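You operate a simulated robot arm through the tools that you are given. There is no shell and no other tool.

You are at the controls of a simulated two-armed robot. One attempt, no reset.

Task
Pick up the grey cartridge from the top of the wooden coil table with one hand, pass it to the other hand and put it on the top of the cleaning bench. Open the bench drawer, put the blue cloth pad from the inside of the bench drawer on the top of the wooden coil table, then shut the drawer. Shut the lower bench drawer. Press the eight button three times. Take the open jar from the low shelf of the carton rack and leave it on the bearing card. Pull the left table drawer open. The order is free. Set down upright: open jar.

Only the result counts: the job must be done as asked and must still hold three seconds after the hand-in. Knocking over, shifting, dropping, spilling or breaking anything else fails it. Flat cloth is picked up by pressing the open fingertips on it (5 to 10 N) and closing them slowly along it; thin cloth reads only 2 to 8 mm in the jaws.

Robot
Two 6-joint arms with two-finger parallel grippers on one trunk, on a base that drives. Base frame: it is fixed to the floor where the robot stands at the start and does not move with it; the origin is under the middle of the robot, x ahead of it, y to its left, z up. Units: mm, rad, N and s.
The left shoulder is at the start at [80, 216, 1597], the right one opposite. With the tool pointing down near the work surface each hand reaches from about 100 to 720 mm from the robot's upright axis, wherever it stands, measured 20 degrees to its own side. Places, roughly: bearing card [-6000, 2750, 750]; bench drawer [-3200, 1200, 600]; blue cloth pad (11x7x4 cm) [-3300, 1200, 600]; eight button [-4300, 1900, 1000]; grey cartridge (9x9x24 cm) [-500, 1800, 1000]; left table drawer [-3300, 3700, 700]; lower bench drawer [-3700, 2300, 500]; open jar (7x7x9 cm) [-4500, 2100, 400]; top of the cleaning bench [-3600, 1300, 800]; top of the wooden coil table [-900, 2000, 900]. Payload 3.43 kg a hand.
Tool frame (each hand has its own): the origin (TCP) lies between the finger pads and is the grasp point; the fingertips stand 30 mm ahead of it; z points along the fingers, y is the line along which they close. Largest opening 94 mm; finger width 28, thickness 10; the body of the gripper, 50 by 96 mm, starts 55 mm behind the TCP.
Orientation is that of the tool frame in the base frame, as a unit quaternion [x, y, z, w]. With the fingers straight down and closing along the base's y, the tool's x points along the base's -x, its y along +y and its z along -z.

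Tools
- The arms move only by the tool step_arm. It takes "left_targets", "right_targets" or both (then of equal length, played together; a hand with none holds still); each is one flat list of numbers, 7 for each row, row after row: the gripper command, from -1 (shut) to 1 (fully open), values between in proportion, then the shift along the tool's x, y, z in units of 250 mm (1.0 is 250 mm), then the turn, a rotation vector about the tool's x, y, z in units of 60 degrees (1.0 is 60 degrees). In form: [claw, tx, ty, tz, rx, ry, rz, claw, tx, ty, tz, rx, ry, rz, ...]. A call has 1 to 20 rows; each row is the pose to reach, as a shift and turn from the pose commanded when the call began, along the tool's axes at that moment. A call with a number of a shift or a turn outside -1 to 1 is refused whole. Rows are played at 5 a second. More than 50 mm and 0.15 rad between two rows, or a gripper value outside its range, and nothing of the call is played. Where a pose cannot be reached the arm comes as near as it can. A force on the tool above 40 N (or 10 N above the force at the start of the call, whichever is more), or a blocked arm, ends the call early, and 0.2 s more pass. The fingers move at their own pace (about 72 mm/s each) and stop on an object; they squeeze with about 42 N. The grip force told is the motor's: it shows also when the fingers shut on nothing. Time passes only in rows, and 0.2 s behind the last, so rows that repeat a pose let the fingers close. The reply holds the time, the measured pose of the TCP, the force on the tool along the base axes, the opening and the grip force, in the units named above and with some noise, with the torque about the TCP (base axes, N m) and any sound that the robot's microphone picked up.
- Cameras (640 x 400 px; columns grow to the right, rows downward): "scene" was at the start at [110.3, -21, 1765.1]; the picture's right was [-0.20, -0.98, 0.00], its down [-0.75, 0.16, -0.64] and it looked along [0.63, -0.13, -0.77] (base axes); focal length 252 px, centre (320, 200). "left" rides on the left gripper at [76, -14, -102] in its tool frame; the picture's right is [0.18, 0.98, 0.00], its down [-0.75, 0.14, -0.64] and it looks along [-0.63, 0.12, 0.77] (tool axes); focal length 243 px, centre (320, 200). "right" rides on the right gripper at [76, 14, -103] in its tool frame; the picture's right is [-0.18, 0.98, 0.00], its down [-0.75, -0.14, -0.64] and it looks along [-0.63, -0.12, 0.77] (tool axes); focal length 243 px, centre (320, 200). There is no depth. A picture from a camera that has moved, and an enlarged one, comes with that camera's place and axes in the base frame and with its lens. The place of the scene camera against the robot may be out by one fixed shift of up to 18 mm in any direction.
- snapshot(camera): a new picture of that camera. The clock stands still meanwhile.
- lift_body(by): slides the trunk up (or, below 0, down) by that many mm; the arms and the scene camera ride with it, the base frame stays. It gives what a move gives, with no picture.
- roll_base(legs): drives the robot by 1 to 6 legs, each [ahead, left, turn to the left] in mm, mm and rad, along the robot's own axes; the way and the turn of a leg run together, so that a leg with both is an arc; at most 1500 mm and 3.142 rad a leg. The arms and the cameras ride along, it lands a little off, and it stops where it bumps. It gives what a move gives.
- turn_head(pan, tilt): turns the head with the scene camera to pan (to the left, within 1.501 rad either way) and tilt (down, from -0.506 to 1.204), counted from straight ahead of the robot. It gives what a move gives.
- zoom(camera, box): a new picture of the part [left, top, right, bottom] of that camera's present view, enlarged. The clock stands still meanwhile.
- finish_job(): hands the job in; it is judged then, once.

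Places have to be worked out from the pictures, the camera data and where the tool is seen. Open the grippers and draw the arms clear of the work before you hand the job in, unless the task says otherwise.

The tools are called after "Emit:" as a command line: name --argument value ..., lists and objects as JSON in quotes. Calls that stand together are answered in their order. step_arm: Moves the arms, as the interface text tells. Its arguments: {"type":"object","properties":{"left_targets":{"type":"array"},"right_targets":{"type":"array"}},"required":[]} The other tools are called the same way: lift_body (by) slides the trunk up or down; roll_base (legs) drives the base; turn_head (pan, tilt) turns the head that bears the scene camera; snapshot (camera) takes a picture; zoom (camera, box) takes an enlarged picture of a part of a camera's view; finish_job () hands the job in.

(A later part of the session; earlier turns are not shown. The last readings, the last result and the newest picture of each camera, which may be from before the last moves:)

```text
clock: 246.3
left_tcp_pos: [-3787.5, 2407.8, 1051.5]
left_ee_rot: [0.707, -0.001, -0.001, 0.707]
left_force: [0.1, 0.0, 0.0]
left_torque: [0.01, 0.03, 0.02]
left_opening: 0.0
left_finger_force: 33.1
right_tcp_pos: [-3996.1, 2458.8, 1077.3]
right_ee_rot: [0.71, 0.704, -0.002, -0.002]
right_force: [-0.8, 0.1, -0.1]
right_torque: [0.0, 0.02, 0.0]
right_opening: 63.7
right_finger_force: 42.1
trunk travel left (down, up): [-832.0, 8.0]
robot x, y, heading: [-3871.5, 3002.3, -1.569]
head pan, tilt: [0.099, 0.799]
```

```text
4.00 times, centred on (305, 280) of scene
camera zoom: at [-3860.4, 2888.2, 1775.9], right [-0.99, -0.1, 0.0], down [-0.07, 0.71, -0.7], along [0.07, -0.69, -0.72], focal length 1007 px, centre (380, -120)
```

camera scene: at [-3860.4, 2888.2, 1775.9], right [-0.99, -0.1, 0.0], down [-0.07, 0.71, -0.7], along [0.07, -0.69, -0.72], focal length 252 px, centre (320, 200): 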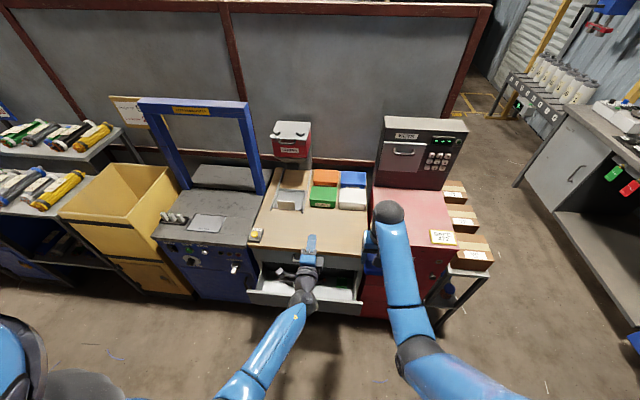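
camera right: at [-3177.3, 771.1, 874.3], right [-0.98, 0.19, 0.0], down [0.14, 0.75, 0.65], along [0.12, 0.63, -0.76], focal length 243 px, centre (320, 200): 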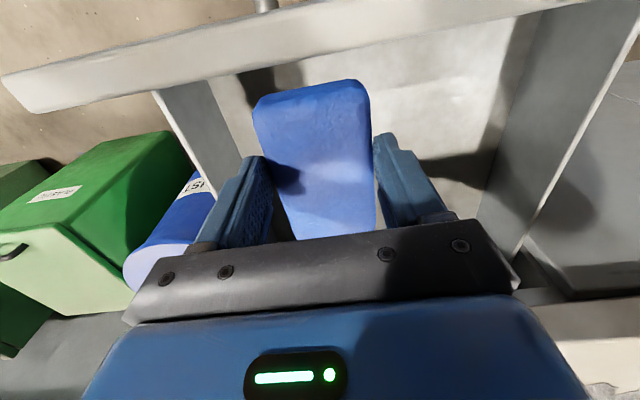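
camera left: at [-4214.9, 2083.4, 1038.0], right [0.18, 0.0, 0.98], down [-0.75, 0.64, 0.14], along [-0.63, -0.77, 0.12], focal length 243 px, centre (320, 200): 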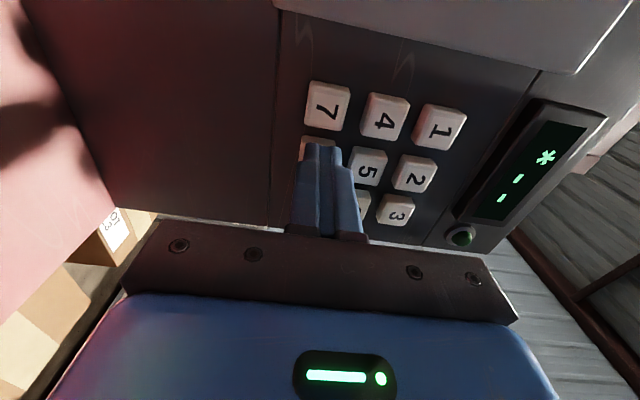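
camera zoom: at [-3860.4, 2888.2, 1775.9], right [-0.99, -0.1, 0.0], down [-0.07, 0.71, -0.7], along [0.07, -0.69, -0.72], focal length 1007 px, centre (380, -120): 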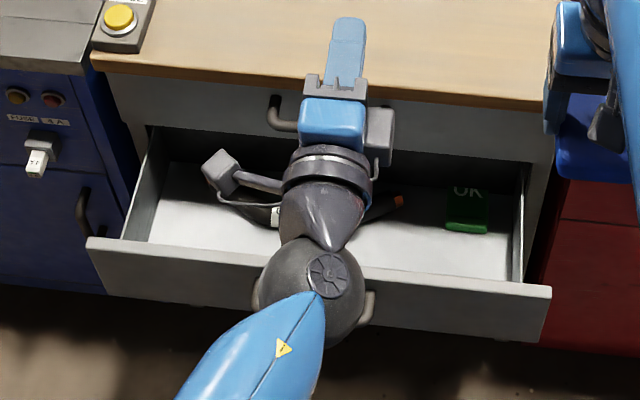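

The lower drawer's front stands at y≈2385 (x -3448..-4011), open ~120 mm. I back off, shift so the left hand faces x≈-3630, and lower the trunk.

Emit:
roll_base --legs '[[-100, 155, 0]]'

Emit:
lift_body --by -400

Emit:
step_arm --left_targets '[-1, 0, -0.1, 0.1, 0, 0, 0, -1, 0, -0.2, 0.2, 0, 0, 0, -1, 0, -0.3, 0.26, 0, 0, 0, -1, 0, -0.4, 0.32, 0, 0, 0, -1, 0, -0.5, 0.38, 0, 0, 0]'

Emit:
snapshot --camera "scene"

Emit:
snapshot --camera "left"

```text
clock: 247.8
left_tcp_pos: [-3635.7, 2505.4, 1050.7]
left_ee_rot: [0.707, 0.0, 0.001, 0.707]
left_force: [-0.3, 0.6, 0.5]
left_torque: [0.02, 0.0, 0.01]
left_opening: 0.1
left_finger_force: 33.0
right_tcp_pos: [-3843.8, 2557.8, 1076.2]
right_ee_rot: [0.71, 0.705, -0.001, -0.002]
right_force: [-0.4, 0.2, -0.6]
right_torque: [0.01, -0.04, 0.01]
right_opening: 63.8
right_finger_force: 42.4
trunk travel left (down, up): [-832.0, 8.0]
robot x, y, heading: [-3718.7, 3101.7, -1.568]
head pan, tilt: [0.099, 0.799]
```

```text
clock: 251.7
left_tcp_pos: [-3632.0, 2508.6, 652.1]
left_ee_rot: [0.707, 0.0, 0.001, 0.707]
left_force: [0.1, 0.7, 0.2]
left_torque: [0.02, 0.03, -0.02]
left_opening: 0.1
left_finger_force: 32.5
right_tcp_pos: [-3839.9, 2557.8, 678.1]
right_ee_rot: [0.71, 0.705, -0.003, -0.003]
right_force: [0.1, 0.0, -1.3]
right_torque: [0.01, -0.01, 0.01]
right_opening: 63.9
right_finger_force: 41.8
trunk travel left (down, up): [-432.0, 408.0]
robot x, y, heading: [-3721.7, 3102.5, -1.571]
head pan, tilt: [0.099, 0.799]
```

```text
clock: 252.8
left_tcp_pos: [-3631.3, 2429.7, 554.9]
left_ee_rot: [0.706, 0.0, 0.0, 0.708]
left_force: [-1.1, 0.6, 0.5]
left_torque: [-0.01, -0.01, -0.03]
left_opening: 0.1
left_finger_force: 32.5
left hand out of reach, approached as far as the arm can: row 5
right_tcp_pos: [-3839.9, 2559.0, 677.9]
right_ee_rot: [0.71, 0.704, -0.005, -0.001]
right_force: [1.2, 0.2, -0.6]
right_torque: [-0.04, 0.01, 0.01]
right_opening: 63.8
right_finger_force: 41.7
trunk travel left (down, up): [-432.0, 408.0]
robot x, y, heading: [-3720.5, 3103.9, -1.57]
head pan, tilt: [0.099, 0.799]
```

```text
taken
camera scene: at [-3703.9, 2989.2, 1376.1], right [-0.99, -0.1, 0.0], down [-0.07, 0.71, -0.7], along [0.07, -0.69, -0.72], focal length 252 px, centre (320, 200)
```

scene: 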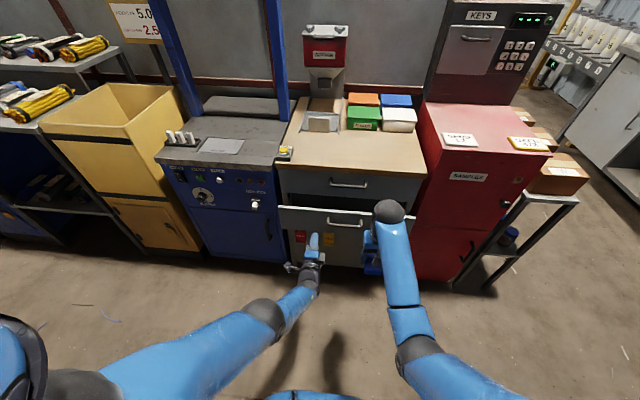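

```text
taken
camera left: at [-3555.8, 2533.3, 541.3], right [0.18, 0.0, 0.98], down [-0.75, 0.64, 0.14], along [-0.63, -0.77, 0.12], focal length 243 px, centre (320, 200)
```

left: 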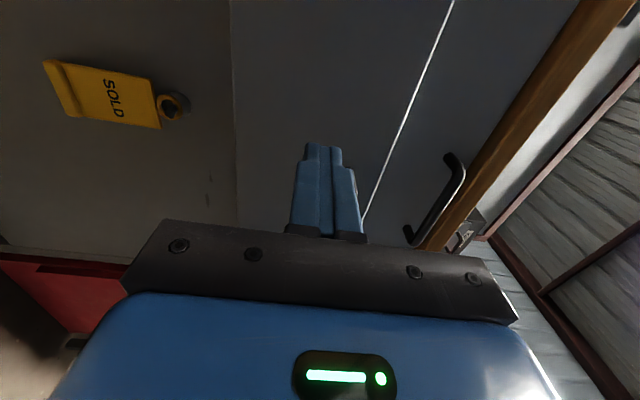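

The fingertips face the panel left of its handle. I push it shut by driving ahead.

Emit:
roll_base --legs '[[120, 0, 0]]'

Emit:
snapshot --camera "scene"

```text
clock: 254.1
left_tcp_pos: [-3633.2, 2308.9, 553.7]
left_ee_rot: [0.707, -0.001, 0.0, 0.707]
left_force: [0.1, 0.3, 0.6]
left_torque: [-0.03, 0.03, -0.01]
left_opening: 0.1
left_finger_force: 32.7
right_tcp_pos: [-3841.4, 2439.4, 677.9]
right_ee_rot: [0.71, 0.704, -0.004, -0.002]
right_force: [0.1, -0.7, -1.1]
right_torque: [0.02, 0.02, 0.04]
right_opening: 63.9
right_finger_force: 42.0
trunk travel left (down, up): [-432.0, 408.0]
robot x, y, heading: [-3719.5, 2983.4, -1.578]
head pan, tilt: [0.099, 0.799]
```

```text
taken
camera scene: at [-3704.5, 2868.4, 1376.0], right [-1.0, -0.1, 0.0], down [-0.07, 0.71, -0.7], along [0.07, -0.69, -0.72], focal length 252 px, centre (320, 200)
```

scene: 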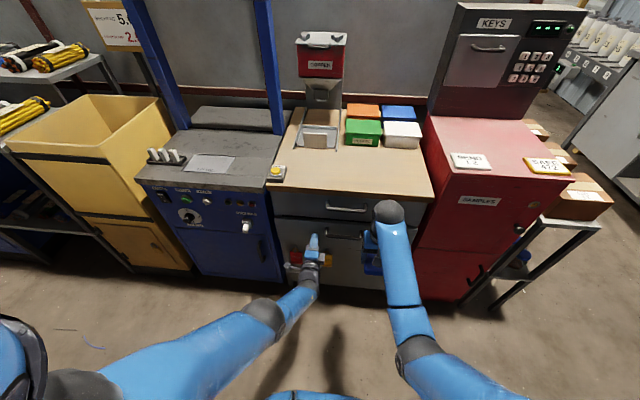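

The drawer looks almost shut. I push on with the arm until I feel the stop.

Emit:
step_arm --left_targets '[-1, 0, 0, 0.03, 0, 0, 0, -1, 0, 0, 0.06, 0, 0, 0, -1, 0, 0, 0.09, 0, 0, 0, -1, 0, 0, 0.12, 0, 0, 0]'

Emit:
zoom --camera "scene" --box '[240, 170, 440, 295]'

```text
clock: 255.1
left_tcp_pos: [-3635.6, 2293.0, 567.7]
left_ee_rot: [0.707, -0.001, 0.0, 0.707]
left_force: [0.4, 11.0, -0.7]
left_torque: [0.03, -0.07, -0.13]
left_opening: 0.0
left_finger_force: 33.4
left hand out of reach, approached as far as the arm can: row 1, 2, 3, 4
right_tcp_pos: [-3842.5, 2440.8, 677.6]
right_ee_rot: [0.711, 0.704, -0.004, -0.002]
right_force: [-0.7, -0.8, 0.0]
right_torque: [-0.01, 0.02, 0.02]
right_opening: 63.9
right_finger_force: 41.6
trunk travel left (down, up): [-432.0, 408.0]
robot x, y, heading: [-3714.9, 2984.6, -1.575]
head pan, tilt: [0.099, 0.799]
```

```text
3.20 times, centred on (340, 232) of scene
camera zoom: at [-3704.7, 2870.2, 1376.0], right [-1.0, -0.1, 0.0], down [-0.07, 0.71, -0.7], along [0.07, -0.69, -0.72], focal length 805 px, centre (256, 96)
```

zoom: 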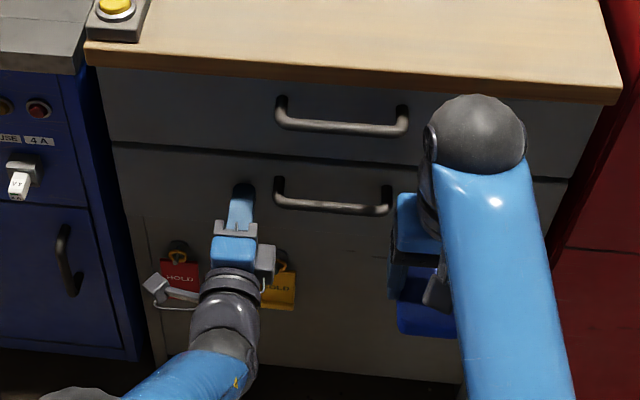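

It is flush with the upper drawer and shows 11 N contact. I nudge the base 10 mm to be sure it's fully home, then back off.

Emit:
roll_base --legs '[[12, 0, 0]]'

Emit:
roll_base --legs '[[-180, 0, 0]]'

Emit:
zoom --camera "scene" --box '[240, 170, 440, 295]'

```text
clock: 255.8
left_tcp_pos: [-3634.9, 2291.8, 564.7]
left_ee_rot: [0.707, -0.003, 0.0, 0.707]
left_force: [0.7, 9.7, 5.7]
left_torque: [-0.23, 0.06, -0.09]
left_opening: 0.0
left_finger_force: 33.0
right_tcp_pos: [-3840.6, 2438.0, 677.6]
right_ee_rot: [0.711, 0.704, -0.004, -0.003]
right_force: [0.8, 0.0, -0.5]
right_torque: [-0.04, 0.04, 0.0]
right_opening: 63.7
right_finger_force: 41.7
trunk travel left (down, up): [-432.0, 408.0]
robot x, y, heading: [-3719.5, 2980.2, -1.566]
head pan, tilt: [0.099, 0.799]
stopped in leg 1: the force on the tool passed its limit at 54 N (the readings are from after the stop); the commanded pose is now the measured one
```

```text
clock: 257.4
left_tcp_pos: [-3636.2, 2471.2, 564.3]
left_ee_rot: [0.709, -0.003, -0.001, 0.706]
left_force: [-0.2, -0.3, 0.4]
left_torque: [0.04, -0.03, -0.01]
left_opening: 0.0
left_finger_force: 33.7
right_tcp_pos: [-3842.9, 2615.9, 676.1]
right_ee_rot: [0.711, 0.703, -0.004, -0.003]
right_force: [0.1, 0.5, 0.6]
right_torque: [-0.01, 0.0, 0.0]
right_opening: 64.0
right_finger_force: 42.2
trunk travel left (down, up): [-432.0, 408.0]
robot x, y, heading: [-3717.1, 3161.4, -1.577]
head pan, tilt: [0.099, 0.799]
```

```text
3.20 times, centred on (340, 232) of scene
camera zoom: at [-3704.4, 3045.3, 1375.9], right [-1.0, -0.1, 0.0], down [-0.07, 0.71, -0.7], along [0.07, -0.69, -0.72], focal length 805 px, centre (256, 96)
```

zoom: 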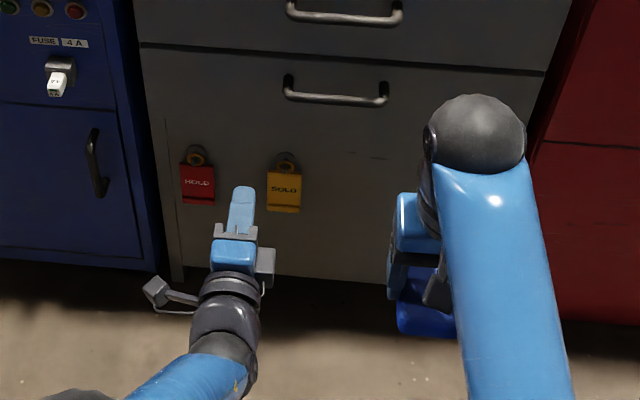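

The lower drawer is shut. Next is the left table drawer across the aisle. I raise the trunk, retract the left hand, turn to face +x and look at the north table.

Emit:
step_arm --left_targets '[-1, 0, 0.1, -0.15, 0, 0, 0, -1, 0, 0.2, -0.3, 0, 0, 0, -1, 0, 0.3, -0.45, 0, 0, 0, -1, 0, 0.4, -0.6, 0, 0, 0]'

Emit:
lift_body --by 200

Emit:
roll_base --legs '[[150, 0, 0], [0, 0, 1.57]]'

Emit:
turn_head --pan 0.9 --tilt 0.6

Emit:
snapshot --camera "scene"

```text
clock: 258.4
left_tcp_pos: [-3634.9, 2621.0, 664.6]
left_ee_rot: [0.709, -0.003, -0.002, 0.705]
left_force: [-0.2, 0.1, 0.6]
left_torque: [-0.02, 0.0, 0.02]
left_opening: 0.0
left_finger_force: 33.3
right_tcp_pos: [-3841.7, 2617.4, 678.6]
right_ee_rot: [0.71, 0.704, -0.003, -0.002]
right_force: [-0.8, 0.6, -0.1]
right_torque: [-0.03, 0.02, -0.02]
right_opening: 63.9
right_finger_force: 41.3
trunk travel left (down, up): [-432.0, 408.0]
robot x, y, heading: [-3713.6, 3159.8, -1.575]
head pan, tilt: [0.099, 0.799]
```

```text
clock: 260.5
left_tcp_pos: [-3635.5, 2619.8, 863.8]
left_ee_rot: [0.709, -0.004, 0.0, 0.705]
left_force: [-0.9, 0.4, -0.4]
left_torque: [0.04, -0.02, 0.01]
left_opening: 0.2
left_finger_force: 33.0
right_tcp_pos: [-3842.7, 2616.0, 876.2]
right_ee_rot: [0.71, 0.704, -0.004, -0.003]
right_force: [0.8, 0.3, -0.3]
right_torque: [0.01, 0.02, 0.01]
right_opening: 63.7
right_finger_force: 42.0
trunk travel left (down, up): [-632.0, 208.0]
robot x, y, heading: [-3717.7, 3159.2, -1.577]
head pan, tilt: [0.099, 0.799]
```

```text
clock: 265.7
left_tcp_pos: [-3173.5, 3081.8, 864.1]
left_ee_rot: [0.508, 0.494, 0.494, 0.504]
left_force: [-0.6, 0.0, 0.0]
left_torque: [-0.03, -0.02, 0.01]
left_opening: 0.0
left_finger_force: 32.8
right_tcp_pos: [-3174.6, 2873.6, 876.9]
right_ee_rot: [0.015, 1.0, -0.003, 0.0]
right_force: [0.0, 0.4, -0.7]
right_torque: [-0.02, 0.01, 0.0]
right_opening: 63.8
right_finger_force: 41.4
trunk travel left (down, up): [-632.0, 208.0]
robot x, y, heading: [-3718.5, 3010.7, -0.027]
head pan, tilt: [0.099, 0.799]
```

```text
clock: 266.8
left_tcp_pos: [-3173.4, 3081.2, 864.3]
left_ee_rot: [0.508, 0.494, 0.494, 0.504]
left_force: [0.0, -0.7, -1.6]
left_torque: [0.01, -0.01, 0.01]
left_opening: 0.0
left_finger_force: 33.2
right_tcp_pos: [-3175.8, 2874.4, 877.3]
right_ee_rot: [0.015, 1.0, -0.004, 0.001]
right_force: [-0.6, 0.2, 0.0]
right_torque: [0.01, 0.01, 0.01]
right_opening: 63.7
right_finger_force: 41.8
trunk travel left (down, up): [-632.0, 208.0]
robot x, y, heading: [-3717.8, 3007.9, -0.022]
head pan, tilt: [0.901, 0.6]
```

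```text
taken
camera scene: at [-3625.7, 3072.1, 1592.8], right [0.77, -0.64, 0.0], down [-0.36, -0.43, -0.82], along [0.53, 0.63, -0.57], focal length 252 px, centre (320, 200)
```

scene: 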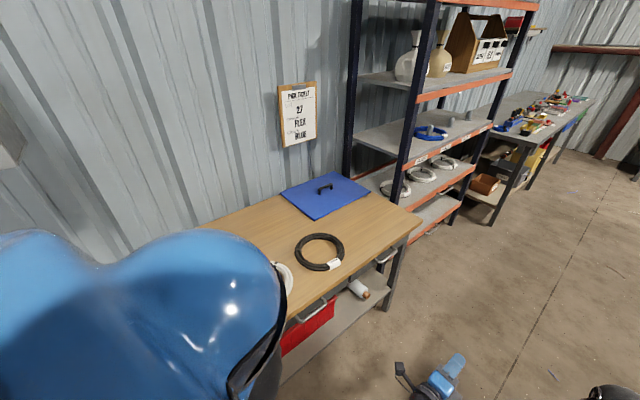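

The left table drawer's handle is near (-3302, 3515, 700). I move in front of it and turn to face +y.

Emit:
roll_base --legs '[[490, -150, 0], [0, 0, 1.59]]'

Emit:
turn_head --pan 0.0 --tilt 0.8

Emit:
snapshot --camera "scene"

Emit:
snapshot --camera "left"

```text
clock: 273.7
left_tcp_pos: [-3310.4, 3391.9, 864.3]
left_ee_rot: [0.0, 0.709, 0.706, -0.003]
left_force: [0.6, -0.1, 1.0]
left_torque: [0.01, -0.03, 0.03]
left_opening: 0.0
left_finger_force: 33.4
right_tcp_pos: [-3104.0, 3397.9, 877.5]
right_ee_rot: [-0.707, 0.707, -0.003, 0.003]
right_force: [-0.1, 0.4, -0.9]
right_torque: [-0.01, 0.0, 0.01]
right_opening: 63.8
right_finger_force: 41.6
trunk travel left (down, up): [-632.0, 208.0]
robot x, y, heading: [-3222.3, 2850.5, 1.578]
head pan, tilt: [0.901, 0.6]
```

```text
clock: 274.9
left_tcp_pos: [-3310.9, 3391.7, 863.0]
left_ee_rot: [-0.001, 0.709, 0.706, -0.003]
left_force: [-0.4, 1.3, 0.5]
left_torque: [0.01, -0.02, 0.0]
left_opening: 0.2
left_finger_force: 32.7
right_tcp_pos: [-3104.5, 3397.3, 877.0]
right_ee_rot: [0.708, -0.706, 0.003, -0.004]
right_force: [-0.3, 0.0, 0.1]
right_torque: [0.02, 0.01, -0.02]
right_opening: 63.6
right_finger_force: 42.1
trunk travel left (down, up): [-632.0, 208.0]
robot x, y, heading: [-3223.8, 2848.7, 1.586]
head pan, tilt: [0.0, 0.799]
```

```text
taken
camera scene: at [-3219.0, 2956.7, 1575.9], right [1.0, 0.01, 0.0], down [0.01, -0.72, -0.7], along [-0.01, 0.7, -0.72], focal length 252 px, centre (320, 200)
```

scene: 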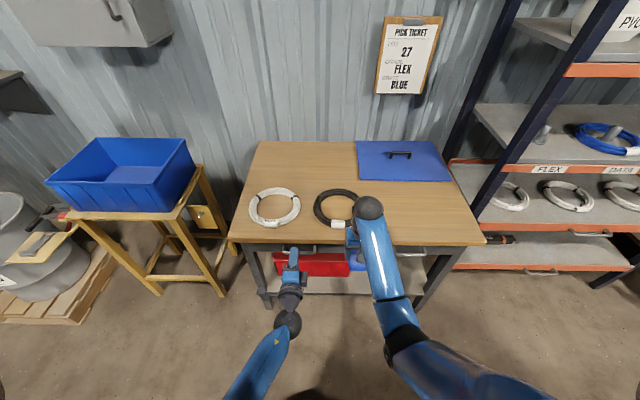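

```text
taken
camera left: at [-3387.6, 3290.0, 851.7], right [-0.18, 0.0, 0.98], down [0.76, -0.64, 0.14], along [0.63, 0.77, 0.11], focal length 243 px, centre (320, 200)
```

left: 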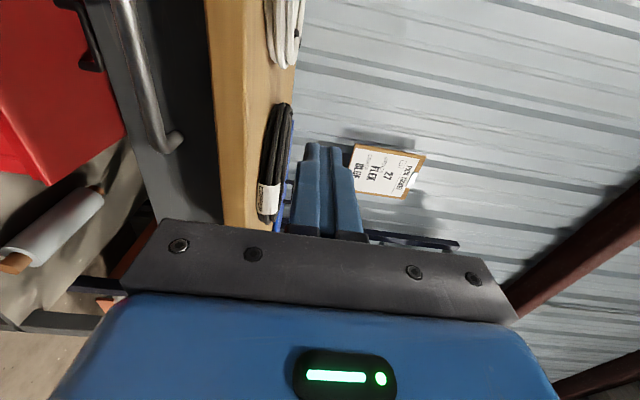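

I zoom at the drawer handle in the scene view.

Emit:
zoom --camera "scene" --box '[230, 220, 390, 320]'

```text
4.00 times, centred on (310, 270) of scene
camera zoom: at [-3219.0, 2956.7, 1575.9], right [1.0, 0.01, 0.0], down [0.01, -0.72, -0.7], along [-0.01, 0.7, -0.72], focal length 1007 px, centre (360, -80)
```

zoom: 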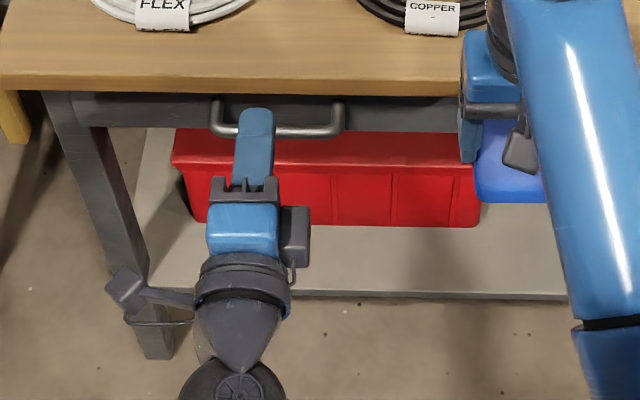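

The handle bar is at y≈3493, z≈729, x -3370..-3246. I lower the trunk 134 mm so the left hand comes level with it and open the fingers.

Emit:
lift_body --by -134

Emit:
step_arm --left_targets '[0.1, 0, 0, 0, 0, 0, 0, 0.1, 0, 0, 0.06, 0, 0, 0, 0.1, 0, 0, 0.06, 0, 0, 0]'

Emit:
snapshot --camera "left"

Emit:
zoom --camera "scene" --box '[230, 190, 390, 290]'

```text
clock: 276.5
left_tcp_pos: [-3310.4, 3392.4, 730.5]
left_ee_rot: [-0.002, 0.709, 0.705, -0.004]
left_force: [0.1, 0.4, -0.3]
left_torque: [0.02, 0.0, 0.01]
left_opening: 0.1
left_finger_force: 32.6
right_tcp_pos: [-3104.3, 3397.8, 744.3]
right_ee_rot: [-0.707, 0.708, -0.003, 0.003]
right_force: [-0.5, -0.1, -0.1]
right_torque: [-0.03, 0.02, -0.01]
right_opening: 63.8
right_finger_force: 41.7
trunk travel left (down, up): [-498.0, 342.0]
robot x, y, heading: [-3220.3, 2852.6, 1.581]
head pan, tilt: [0.0, 0.799]
```

```text
clock: 277.3
left_tcp_pos: [-3310.4, 3406.5, 729.4]
left_ee_rot: [-0.001, 0.709, 0.705, -0.003]
left_force: [-0.4, 0.3, 0.0]
left_torque: [-0.02, 0.03, -0.01]
left_opening: 51.7
left_finger_force: 0.0
right_tcp_pos: [-3103.7, 3397.1, 743.8]
right_ee_rot: [0.707, -0.707, 0.003, -0.004]
right_force: [-0.2, -0.7, -0.9]
right_torque: [-0.03, -0.01, -0.01]
right_opening: 64.0
right_finger_force: 42.0
trunk travel left (down, up): [-498.0, 342.0]
robot x, y, heading: [-3222.9, 2851.3, 1.58]
head pan, tilt: [0.0, 0.799]
```

```text
taken
camera left: at [-3387.5, 3304.8, 717.8], right [-0.18, 0.0, 0.98], down [0.76, -0.64, 0.14], along [0.63, 0.77, 0.11], focal length 243 px, centre (320, 200)
```

left: 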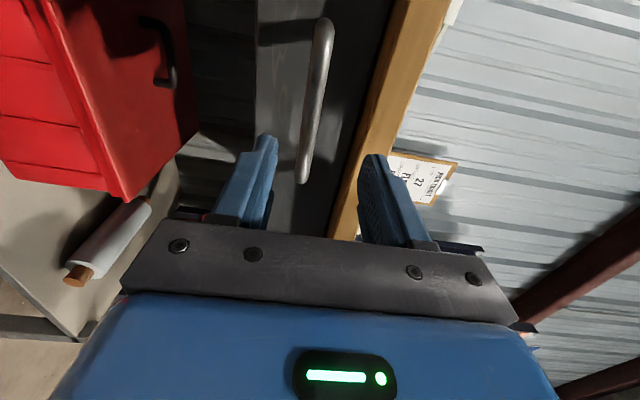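

```text
4.00 times, centred on (310, 240) of scene
camera zoom: at [-3219.1, 2956.3, 1442.0], right [1.0, 0.01, 0.0], down [0.01, -0.72, -0.7], along [-0.01, 0.7, -0.72], focal length 1007 px, centre (360, 40)
```

zoom: 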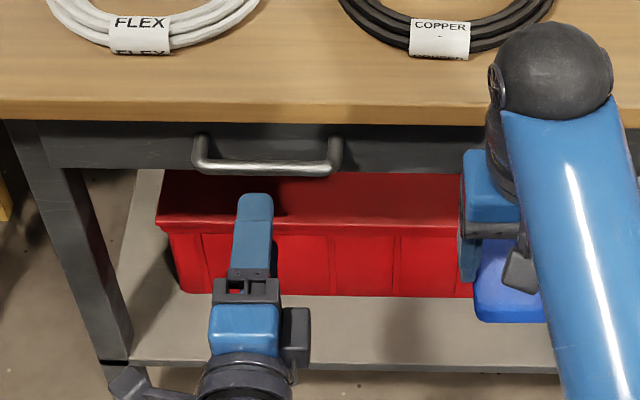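

The bar is at z≈723, y≈3495. I correct 6 mm down and advance to straddle it, then close.

Emit:
step_arm --left_targets '[0.1, 0, -0.024, 0.1, 0, 0, 0, 0.1, 0, -0.024, 0.22, 0, 0, 0, 0.1, 0, -0.024, 0.33, 0, 0, 0]'

Emit:
snapshot --camera "left"

```text
clock: 278.1
left_tcp_pos: [-3311.4, 3491.3, 722.8]
left_ee_rot: [0.0, 0.71, 0.704, -0.003]
left_force: [-0.4, 0.1, -0.4]
left_torque: [0.0, -0.02, 0.0]
left_opening: 51.8
left_finger_force: 0.0
right_tcp_pos: [-3103.5, 3397.2, 742.1]
right_ee_rot: [0.707, -0.707, 0.002, -0.004]
right_force: [-0.6, -0.1, 0.1]
right_torque: [0.0, -0.02, 0.03]
right_opening: 63.7
right_finger_force: 41.6
trunk travel left (down, up): [-498.0, 342.0]
robot x, y, heading: [-3218.4, 2853.4, 1.574]
head pan, tilt: [0.0, 0.799]
```

```text
taken
camera left: at [-3388.2, 3389.2, 710.3], right [-0.18, 0.01, 0.98], down [0.76, -0.64, 0.14], along [0.63, 0.77, 0.11], focal length 243 px, centre (320, 200)
```

left: 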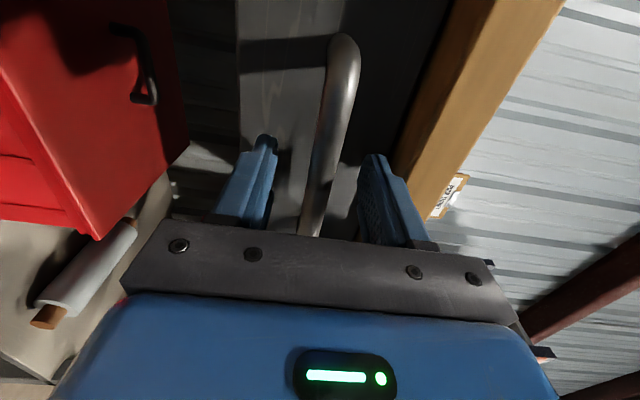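

The bar is between the pads. I close and pull 60 mm with the arm.

Emit:
step_arm --left_targets '[-0.6, 0, 0, 0, 0, 0, 0, -1, 0, 0, 0, 0, 0, 0, -1, 0, 0, 0, 0, 0, 0, -1, 0, 0, -0.06, 0, 0, 0, -1, 0, 0, -0.14, 0, 0, 0, -1, 0, 0, -0.24, 0, 0, 0]'

Emit:
roll_base --legs '[[-110, 0, 0]]'

Emit:
snapshot --camera "scene"

```text
clock: 279.5
left_tcp_pos: [-3312.8, 3429.8, 722.2]
left_ee_rot: [-0.001, 0.711, 0.703, -0.002]
left_force: [-5.3, -2.0, -11.5]
left_torque: [-0.08, -0.24, -1.25]
left_opening: 13.8
left_finger_force: 45.4
right_tcp_pos: [-3103.9, 3396.8, 742.6]
right_ee_rot: [0.707, -0.707, 0.003, -0.004]
right_force: [0.6, -0.6, -1.3]
right_torque: [-0.01, 0.01, 0.02]
right_opening: 64.2
right_finger_force: 42.1
trunk travel left (down, up): [-498.0, 342.0]
robot x, y, heading: [-3224.3, 2849.5, 1.579]
head pan, tilt: [0.0, 0.799]
```

```text
clock: 280.7
left_tcp_pos: [-3313.5, 3320.7, 721.3]
left_ee_rot: [-0.004, 0.71, 0.704, -0.003]
left_force: [-19.2, 1.1, -17.5]
left_torque: [-0.09, -0.09, 0.39]
left_opening: 13.8
left_finger_force: 44.7
right_tcp_pos: [-3104.6, 3287.1, 742.2]
right_ee_rot: [-0.707, 0.707, -0.004, 0.004]
right_force: [0.6, 0.8, -0.6]
right_torque: [-0.01, -0.02, -0.01]
right_opening: 63.6
right_finger_force: 42.0
trunk travel left (down, up): [-498.0, 342.0]
robot x, y, heading: [-3221.2, 2740.6, 1.579]
head pan, tilt: [0.0, 0.799]
```

```text
taken
camera scene: at [-3221.4, 2848.4, 1441.6], right [1.0, 0.01, 0.0], down [0.01, -0.72, -0.7], along [0.0, 0.7, -0.72], focal length 252 px, centre (320, 200)
```

scene: 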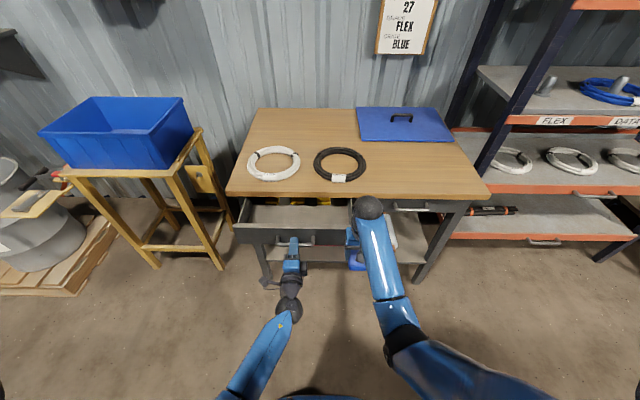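

The drawer is open ~170 mm. I pull another 80 mm to be well open.

Emit:
roll_base --legs '[[-80, 0, 0]]'

Emit:
step_arm --left_targets '[-0.5, 0, 0, 0, 0, 0, 0, 0.1, 0, 0, 0, 0, 0, 0, 0.1, 0, 0, 0, 0, 0, 0, 0.1, 0, 0, -0.1, 0, 0, 0, 0.1, 0, 0, -0.24, 0, 0, 0]'

Emit:
snapshot --camera "scene"

```text
clock: 281.8
left_tcp_pos: [-3313.3, 3239.9, 722.0]
left_ee_rot: [-0.004, 0.71, 0.704, -0.005]
left_force: [-7.3, 1.1, -11.5]
left_torque: [-0.03, -0.26, 0.37]
left_opening: 13.8
left_finger_force: 44.8
right_tcp_pos: [-3103.5, 3207.6, 743.2]
right_ee_rot: [0.708, -0.706, 0.002, -0.005]
right_force: [0.2, 0.3, -0.8]
right_torque: [0.03, 0.02, 0.0]
right_opening: 64.0
right_finger_force: 41.7
trunk travel left (down, up): [-498.0, 342.0]
robot x, y, heading: [-3217.8, 2664.3, 1.585]
head pan, tilt: [0.0, 0.799]
```

```text
clock: 283.0
left_tcp_pos: [-3312.0, 3180.8, 721.7]
left_ee_rot: [-0.003, 0.709, 0.705, -0.004]
left_force: [0.2, 0.5, -0.5]
left_torque: [0.0, 0.04, 0.02]
left_opening: 51.7
left_finger_force: 0.1
right_tcp_pos: [-3103.3, 3206.6, 743.5]
right_ee_rot: [0.708, -0.706, 0.002, -0.004]
right_force: [0.1, -0.3, -0.8]
right_torque: [-0.03, 0.04, -0.03]
right_opening: 63.9
right_finger_force: 42.3
trunk travel left (down, up): [-498.0, 342.0]
robot x, y, heading: [-3222.9, 2661.8, 1.577]
head pan, tilt: [0.0, 0.799]
```

```text
taken
camera scene: at [-3218.4, 2765.5, 1442.1], right [1.0, 0.01, 0.0], down [0.01, -0.72, -0.7], along [-0.01, 0.7, -0.72], focal length 252 px, centre (320, 200)
```

scene: 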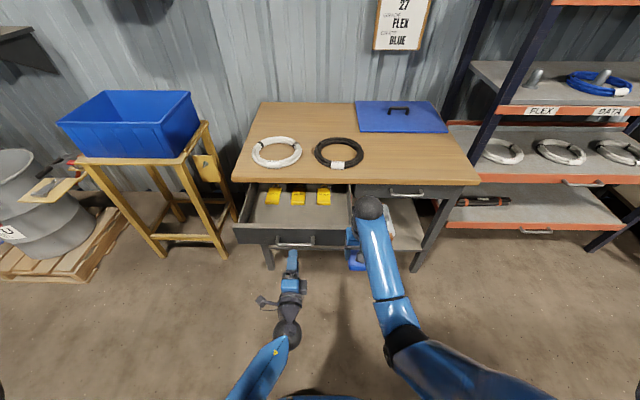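

The left table drawer is open ~260 mm. I raise the trunk, turn to face +x and drive along the aisle to the coil table with the pad.

Emit:
lift_body --by 335

Emit:
roll_base --legs '[[0, 0, -1.577], [1000, 160, 0]]'

Emit:
turn_head --pan -0.3 --tilt 0.5

Emit:
snapshot --camera "scene"

```text
clock: 286.3
left_tcp_pos: [-3310.6, 3180.2, 1056.7]
left_ee_rot: [-0.004, 0.71, 0.704, -0.005]
left_force: [0.2, 0.8, -0.6]
left_torque: [0.0, -0.02, -0.01]
left_opening: 51.8
left_finger_force: 0.0
right_tcp_pos: [-3104.1, 3207.5, 1077.8]
right_ee_rot: [0.707, -0.707, 0.003, -0.003]
right_force: [-0.7, 0.1, 0.0]
right_torque: [0.03, 0.01, 0.04]
right_opening: 64.0
right_finger_force: 41.4
trunk travel left (down, up): [-833.0, 7.0]
robot x, y, heading: [-3217.8, 2663.8, 1.581]
head pan, tilt: [0.0, 0.799]
```

```text
clock: 295.4
left_tcp_pos: [-1698.2, 2866.5, 1058.2]
left_ee_rot: [0.509, 0.494, 0.492, 0.505]
left_force: [0.6, 0.5, 0.3]
left_torque: [0.0, 0.03, -0.01]
left_opening: 51.8
left_finger_force: 0.0
right_tcp_pos: [-1677.9, 2656.3, 1078.6]
right_ee_rot: [0.019, 1.0, -0.005, 0.001]
right_force: [-0.4, -0.3, -0.1]
right_torque: [0.03, -0.05, 0.01]
right_opening: 63.9
right_finger_force: 42.3
trunk travel left (down, up): [-833.0, 7.0]
robot x, y, heading: [-2218.9, 2798.3, -0.032]
head pan, tilt: [0.0, 0.799]
```

```text
clock: 296.2
left_tcp_pos: [-1697.7, 2865.8, 1056.9]
left_ee_rot: [0.51, 0.494, 0.492, 0.504]
left_force: [0.0, -0.9, 0.1]
left_torque: [0.03, -0.02, 0.0]
left_opening: 51.6
left_finger_force: 0.1
right_tcp_pos: [-1678.4, 2658.6, 1077.5]
right_ee_rot: [0.018, 1.0, -0.005, 0.002]
right_force: [-0.5, 0.0, -0.5]
right_torque: [0.0, 0.0, 0.05]
right_opening: 63.9
right_finger_force: 42.2
trunk travel left (down, up): [-833.0, 7.0]
robot x, y, heading: [-2219.6, 2796.8, -0.026]
head pan, tilt: [-0.3, 0.499]
```

```text
taken
camera scene: at [-2098.2, 2762.5, 1802.8], right [-0.32, -0.95, 0.0], down [-0.45, 0.16, -0.88], along [0.83, -0.28, -0.48], focal length 252 px, centre (320, 200)
```

scene: 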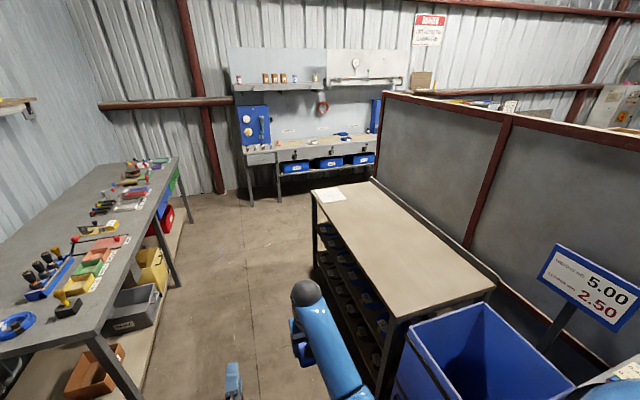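

The coil table is ahead on the right. I drive to x≈-770 and turn to face it (-y).

Emit:
roll_base --legs '[[1440, 0, 0], [0, 0, -1.545]]'

Emit:
turn_head --pan 0.0 --tilt 0.8

Emit:
snapshot --camera "scene"

```text
clock: 307.1
left_tcp_pos: [-734.0, 2233.6, 1055.8]
left_ee_rot: [0.711, -0.007, -0.006, 0.704]
left_force: [-0.2, 0.5, 0.7]
left_torque: [0.03, 0.0, -0.04]
left_opening: 51.9
left_finger_force: 0.1
right_tcp_pos: [-942.4, 2211.5, 1078.1]
right_ee_rot: [0.716, 0.698, -0.003, -0.003]
right_force: [0.8, 0.2, -0.1]
right_torque: [0.05, -0.02, -0.02]
right_opening: 63.8
right_finger_force: 41.8
trunk travel left (down, up): [-833.0, 7.0]
robot x, y, heading: [-807.7, 2756.2, -1.591]
head pan, tilt: [-0.3, 0.499]
```

```text
clock: 307.9
left_tcp_pos: [-733.2, 2233.3, 1056.2]
left_ee_rot: [0.71, -0.008, -0.006, 0.704]
left_force: [0.1, 0.4, 0.2]
left_torque: [0.03, 0.04, 0.01]
left_opening: 51.8
left_finger_force: 0.1
right_tcp_pos: [-942.7, 2210.8, 1077.3]
right_ee_rot: [0.717, 0.697, -0.004, -0.003]
right_force: [1.0, 0.0, -0.9]
right_torque: [0.0, -0.03, -0.01]
right_opening: 63.6
right_finger_force: 42.5
trunk travel left (down, up): [-833.0, 7.0]
robot x, y, heading: [-808.3, 2750.1, -1.597]
head pan, tilt: [0.0, 0.799]
```

```text
taken
camera scene: at [-805.1, 2638.2, 1777.0], right [-1.0, 0.02, 0.0], down [0.01, 0.72, -0.7], along [-0.01, -0.7, -0.72], focal length 252 px, centre (320, 200)
```

scene: 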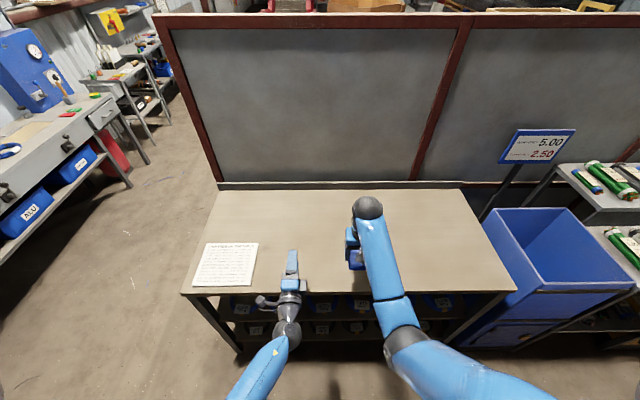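

The table top is free here (front y≈2230, x -290..-1546). I drive 90 mm ahead, extend the right hand, and lower the pad.

Emit:
roll_base --legs '[[90, 0, 0.02]]'

Emit:
step_arm --right_targets '[-1, -0.12, 0, 0.1, 0, 0, 0, -1, -0.24, 0, 0.25, 0, 0, 0, -1, -0.24, 0, 0.4, 0, 0, 0, -1, -0.24, 0, 0.55, 0, 0, 0, -1, -0.24, 0, 0.68, 0, 0, 0]'

Emit:
snapshot --camera "right"

Emit:
zoom --camera "scene" --box '[280, 170, 440, 270]'

```text
clock: 309.0
left_tcp_pos: [-723.7, 2156.6, 1061.2]
left_ee_rot: [0.707, -0.001, 0.003, 0.707]
left_force: [-0.8, 1.0, 0.7]
left_torque: [0.03, -0.04, 0.01]
left_opening: 51.7
left_finger_force: 0.0
right_tcp_pos: [-933.1, 2129.9, 1082.9]
right_ee_rot: [0.71, 0.704, -0.007, 0.001]
right_force: [-0.3, 0.9, 0.5]
right_torque: [-0.07, 0.0, 0.03]
right_opening: 63.8
right_finger_force: 41.9
trunk travel left (down, up): [-833.0, 7.0]
robot x, y, heading: [-805.3, 2666.4, -1.568]
head pan, tilt: [0.0, 0.799]
```

```text
clock: 310.2
left_tcp_pos: [-723.6, 2147.4, 1057.2]
left_ee_rot: [0.71, 0.0, 0.003, 0.704]
left_force: [-0.3, 0.0, -0.8]
left_torque: [0.02, 0.04, -0.01]
left_opening: 51.6
left_finger_force: 0.0
right_tcp_pos: [-935.5, 2062.2, 911.8]
right_ee_rot: [0.71, 0.704, -0.004, -0.002]
right_force: [0.5, -0.1, 0.4]
right_torque: [0.1, 0.0, 0.0]
right_opening: 64.0
right_finger_force: 42.1
trunk travel left (down, up): [-833.0, 7.0]
robot x, y, heading: [-808.3, 2668.6, -1.57]
head pan, tilt: [0.0, 0.799]
```

```text
taken
camera right: at [-920.1, 2137.2, 1013.7], right [0.98, -0.19, -0.01], down [-0.14, -0.75, 0.65], along [-0.13, -0.63, -0.76], focal length 243 px, centre (320, 200)
```

right: 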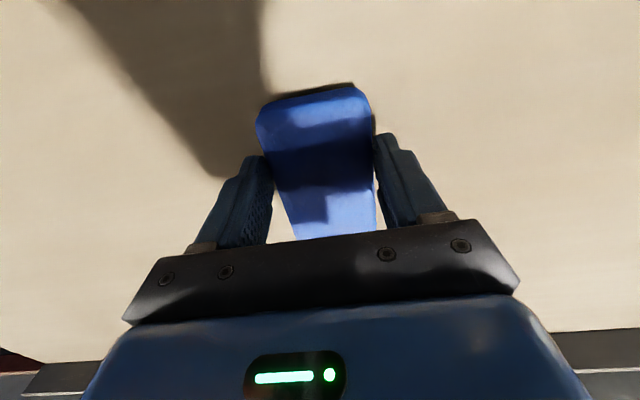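

```text
4.00 times, centred on (360, 220) of scene
camera zoom: at [-803.6, 2550.9, 1777.1], right [-1.0, 0.0, 0.0], down [0.0, 0.72, -0.7], along [0.0, -0.7, -0.72], focal length 1007 px, centre (160, 120)
```

zoom: 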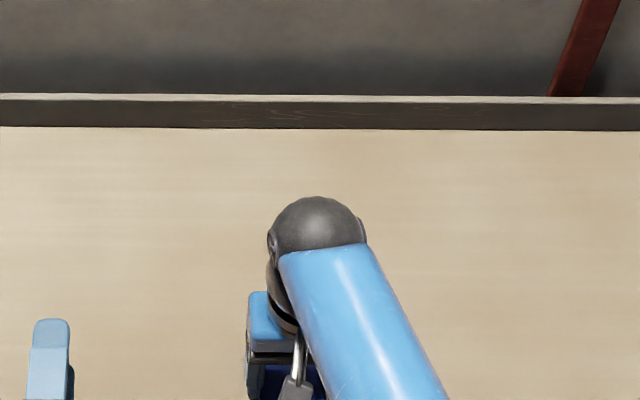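

The pad hovers a few centimetres above the table. I lower in 4 mm steps until contact.

Emit:
step_arm --right_targets '[-1, 0, 0, 0.02, 0, 0, 0, -1, 0, 0, 0.04, 0, 0, 0, -1, 0, 0, 0.056, 0, 0, 0, -1, 0, 0, 0.072, 0, 0, 0]'

```text
clock: 310.7
left_tcp_pos: [-725.7, 2151.1, 1058.2]
left_ee_rot: [0.709, -0.001, 0.001, 0.705]
left_force: [0.6, 0.1, 0.1]
left_torque: [0.0, -0.01, 0.01]
left_opening: 51.9
left_finger_force: 0.0
right_tcp_pos: [-936.9, 2059.2, 909.6]
right_ee_rot: [0.71, 0.704, -0.007, 0.001]
right_force: [-1.4, 14.8, 29.2]
right_torque: [0.23, -0.02, 0.01]
right_opening: 63.8
right_finger_force: 41.9
trunk travel left (down, up): [-833.0, 7.0]
robot x, y, heading: [-807.6, 2666.2, -1.572]
head pan, tilt: [0.0, 0.799]
stopped in row 2 (right hand): the force on the tool passed its limit at 45 N (the readings are from after the stop); the commanded pose is now the measured one
```

Contact with the table already (45 N). I ease up 2 mm and open the fingers.

Emit:
step_arm --right_targets '[-1, 0, 0, -0.008, 0, 0, 0, -0.2, 0, 0, -0.008, 0, 0, 0, 0.4, 0, 0, -0.008, 0, 0, 0, 1, 0, 0, -0.008, 0, 0, 0, 1, 0, 0, -0.008, 0, 0, 0]'

Emit:
snapshot --camera "right"

```text
clock: 311.9
left_tcp_pos: [-725.2, 2148.9, 1056.8]
left_ee_rot: [0.711, -0.001, 0.001, 0.704]
left_force: [-0.8, -0.4, 0.8]
left_torque: [0.0, 0.01, -0.01]
left_opening: 51.7
left_finger_force: 0.1
right_tcp_pos: [-936.1, 2058.3, 908.6]
right_ee_rot: [0.71, 0.704, -0.006, 0.0]
right_force: [-0.4, 0.1, 0.5]
right_torque: [-0.01, -0.04, 0.04]
right_opening: 94.2
right_finger_force: 0.0
trunk travel left (down, up): [-833.0, 7.0]
robot x, y, heading: [-805.1, 2666.5, -1.568]
head pan, tilt: [0.0, 0.799]
```

```text
taken
camera right: at [-920.5, 2134.2, 1010.5], right [0.98, -0.19, -0.01], down [-0.14, -0.75, 0.65], along [-0.13, -0.64, -0.76], focal length 243 px, centre (320, 200)
```

right: 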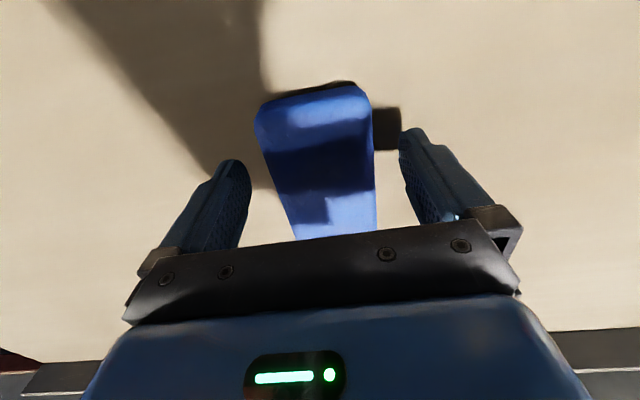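

The pad lies on the table. I raise the right hand straight up and check.

Emit:
step_arm --right_targets '[1, 0, 0, -0.1, 0, 0, 0, 1, 0, 0, -0.25, 0, 0, 0, 1, 0, 0, -0.4, 0, 0, 0, 1, 0, 0, -0.55, 0, 0, 0]'

Emit:
snapshot --camera "right"

Emit:
snapshot --camera "scene"

```text
clock: 312.9
left_tcp_pos: [-724.0, 2147.1, 1056.4]
left_ee_rot: [0.711, -0.003, 0.001, 0.704]
left_force: [0.4, 0.4, 0.2]
left_torque: [-0.03, -0.01, 0.0]
left_opening: 51.7
left_finger_force: 0.0
right_tcp_pos: [-935.3, 2059.5, 1045.2]
right_ee_rot: [0.71, 0.704, -0.006, -0.001]
right_force: [0.8, -0.3, -0.6]
right_torque: [-0.01, 0.01, 0.0]
right_opening: 94.0
right_finger_force: 0.0
trunk travel left (down, up): [-833.0, 7.0]
robot x, y, heading: [-809.7, 2670.0, -1.571]
head pan, tilt: [0.0, 0.799]
```

```text
taken
camera right: at [-918.8, 2135.6, 1148.8], right [0.98, -0.19, -0.01], down [-0.14, -0.75, 0.65], along [-0.13, -0.64, -0.76], focal length 243 px, centre (320, 200)
```

right: 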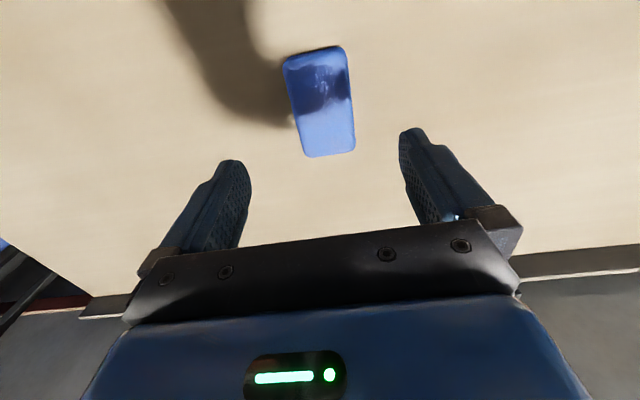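

```text
taken
camera scene: at [-803.7, 2550.6, 1776.9], right [-1.0, 0.0, 0.0], down [0.0, 0.72, -0.7], along [0.0, -0.7, -0.72], focal length 252 px, centre (320, 200)
```

scene: 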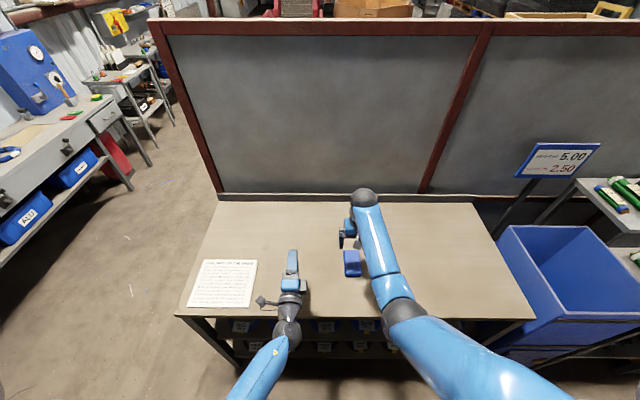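

The pad is on the coil table. I back off, turn to face -x, and drive back west along the aisle to the carton rack.

Emit:
roll_base --legs '[[-150, 0, 0], [0, 0, -1.57], [1480, 0, 0]]'

Emit:
turn_head --pan 0.0 --tilt 0.5

Emit:
snapshot --camera "scene"

```text
clock: 325.2
left_tcp_pos: [-2817.5, 2752.8, 1057.3]
left_ee_rot: [-0.502, 0.502, 0.496, -0.499]
left_force: [0.5, -0.2, -0.6]
left_torque: [0.02, 0.0, 0.01]
left_opening: 51.8
left_finger_force: 0.0
right_tcp_pos: [-2904.9, 2962.5, 1046.7]
right_ee_rot: [1.0, -0.004, -0.004, -0.004]
right_force: [-0.4, 0.8, -0.7]
right_torque: [-0.01, 0.0, 0.02]
right_opening: 93.8
right_finger_force: 0.1
trunk travel left (down, up): [-833.0, 7.0]
robot x, y, heading: [-2297.7, 2837.8, -3.137]
head pan, tilt: [0.0, 0.799]
```

```text
clock: 326.0
left_tcp_pos: [-2818.6, 2752.8, 1056.5]
left_ee_rot: [0.503, -0.502, -0.496, 0.499]
left_force: [0.1, -0.7, 1.3]
left_torque: [0.02, -0.02, -0.02]
left_opening: 51.5
left_finger_force: 0.0
right_tcp_pos: [-2907.9, 2962.3, 1046.8]
right_ee_rot: [1.0, -0.003, -0.004, -0.005]
right_force: [0.2, -0.2, -0.3]
right_torque: [0.03, -0.06, 0.0]
right_opening: 94.2
right_finger_force: 0.1
trunk travel left (down, up): [-833.0, 7.0]
robot x, y, heading: [-2299.0, 2836.4, -3.138]
head pan, tilt: [0.0, 0.499]
```

```text
taken
camera scene: at [-2415.2, 2832.8, 1802.8], right [0.0, 1.0, 0.0], down [0.48, 0.0, -0.88], along [-0.88, 0.0, -0.48], focal length 252 px, centre (320, 200)
```

scene: 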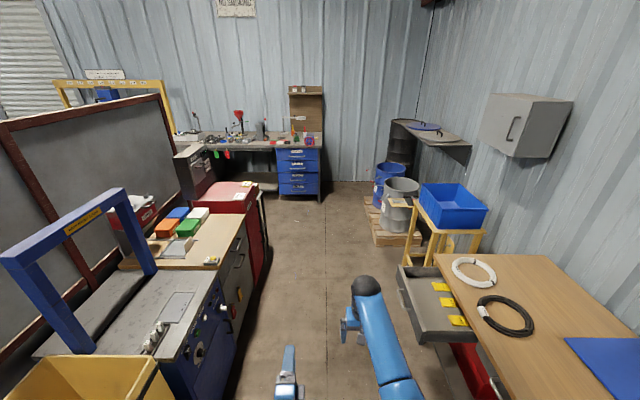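

The open table drawer is on the right at y≈3290; I keep left of it and continue west.

Emit:
roll_base --legs '[[400, 70, 0], [1450, 0, 0], [880, 0, 0]]'

Emit:
turn_head --pan 0.9 --tilt 0.8

Emit:
snapshot --camera "scene"

```text
clock: 339.6
left_tcp_pos: [-5559.8, 2684.8, 1056.8]
left_ee_rot: [-0.501, 0.503, 0.498, -0.498]
left_force: [-1.0, 0.4, 0.6]
left_torque: [0.0, -0.02, 0.01]
left_opening: 51.8
left_finger_force: 0.2
right_tcp_pos: [-5648.0, 2895.2, 1047.1]
right_ee_rot: [1.0, -0.006, -0.006, -0.005]
right_force: [-0.1, -0.1, -0.4]
right_torque: [-0.06, 0.04, 0.0]
right_opening: 94.1
right_finger_force: 0.1
trunk travel left (down, up): [-833.0, 7.0]
robot x, y, heading: [-5041.3, 2767.7, 3.143]
head pan, tilt: [0.0, 0.499]
```

```text
clock: 340.8
left_tcp_pos: [-5560.8, 2683.7, 1055.8]
left_ee_rot: [-0.501, 0.504, 0.498, -0.498]
left_force: [0.5, -0.2, 0.2]
left_torque: [0.0, 0.01, -0.03]
left_opening: 51.8
left_finger_force: 0.0
right_tcp_pos: [-5648.4, 2895.1, 1045.7]
right_ee_rot: [1.0, -0.006, -0.004, -0.004]
right_force: [-0.4, 0.7, -0.1]
right_torque: [0.0, 0.0, 0.02]
right_opening: 94.3
right_finger_force: 0.1
trunk travel left (down, up): [-833.0, 7.0]
robot x, y, heading: [-5040.9, 2764.0, 3.138]
head pan, tilt: [0.901, 0.799]
```

```text
taken
camera scene: at [-5117.0, 2698.9, 1777.0], right [-0.78, 0.62, 0.0], down [0.45, 0.56, -0.7], along [-0.44, -0.54, -0.72], focal length 252 px, centre (320, 200)
```

scene: 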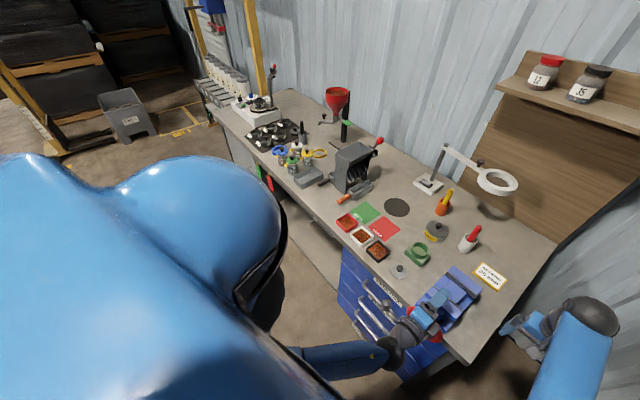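

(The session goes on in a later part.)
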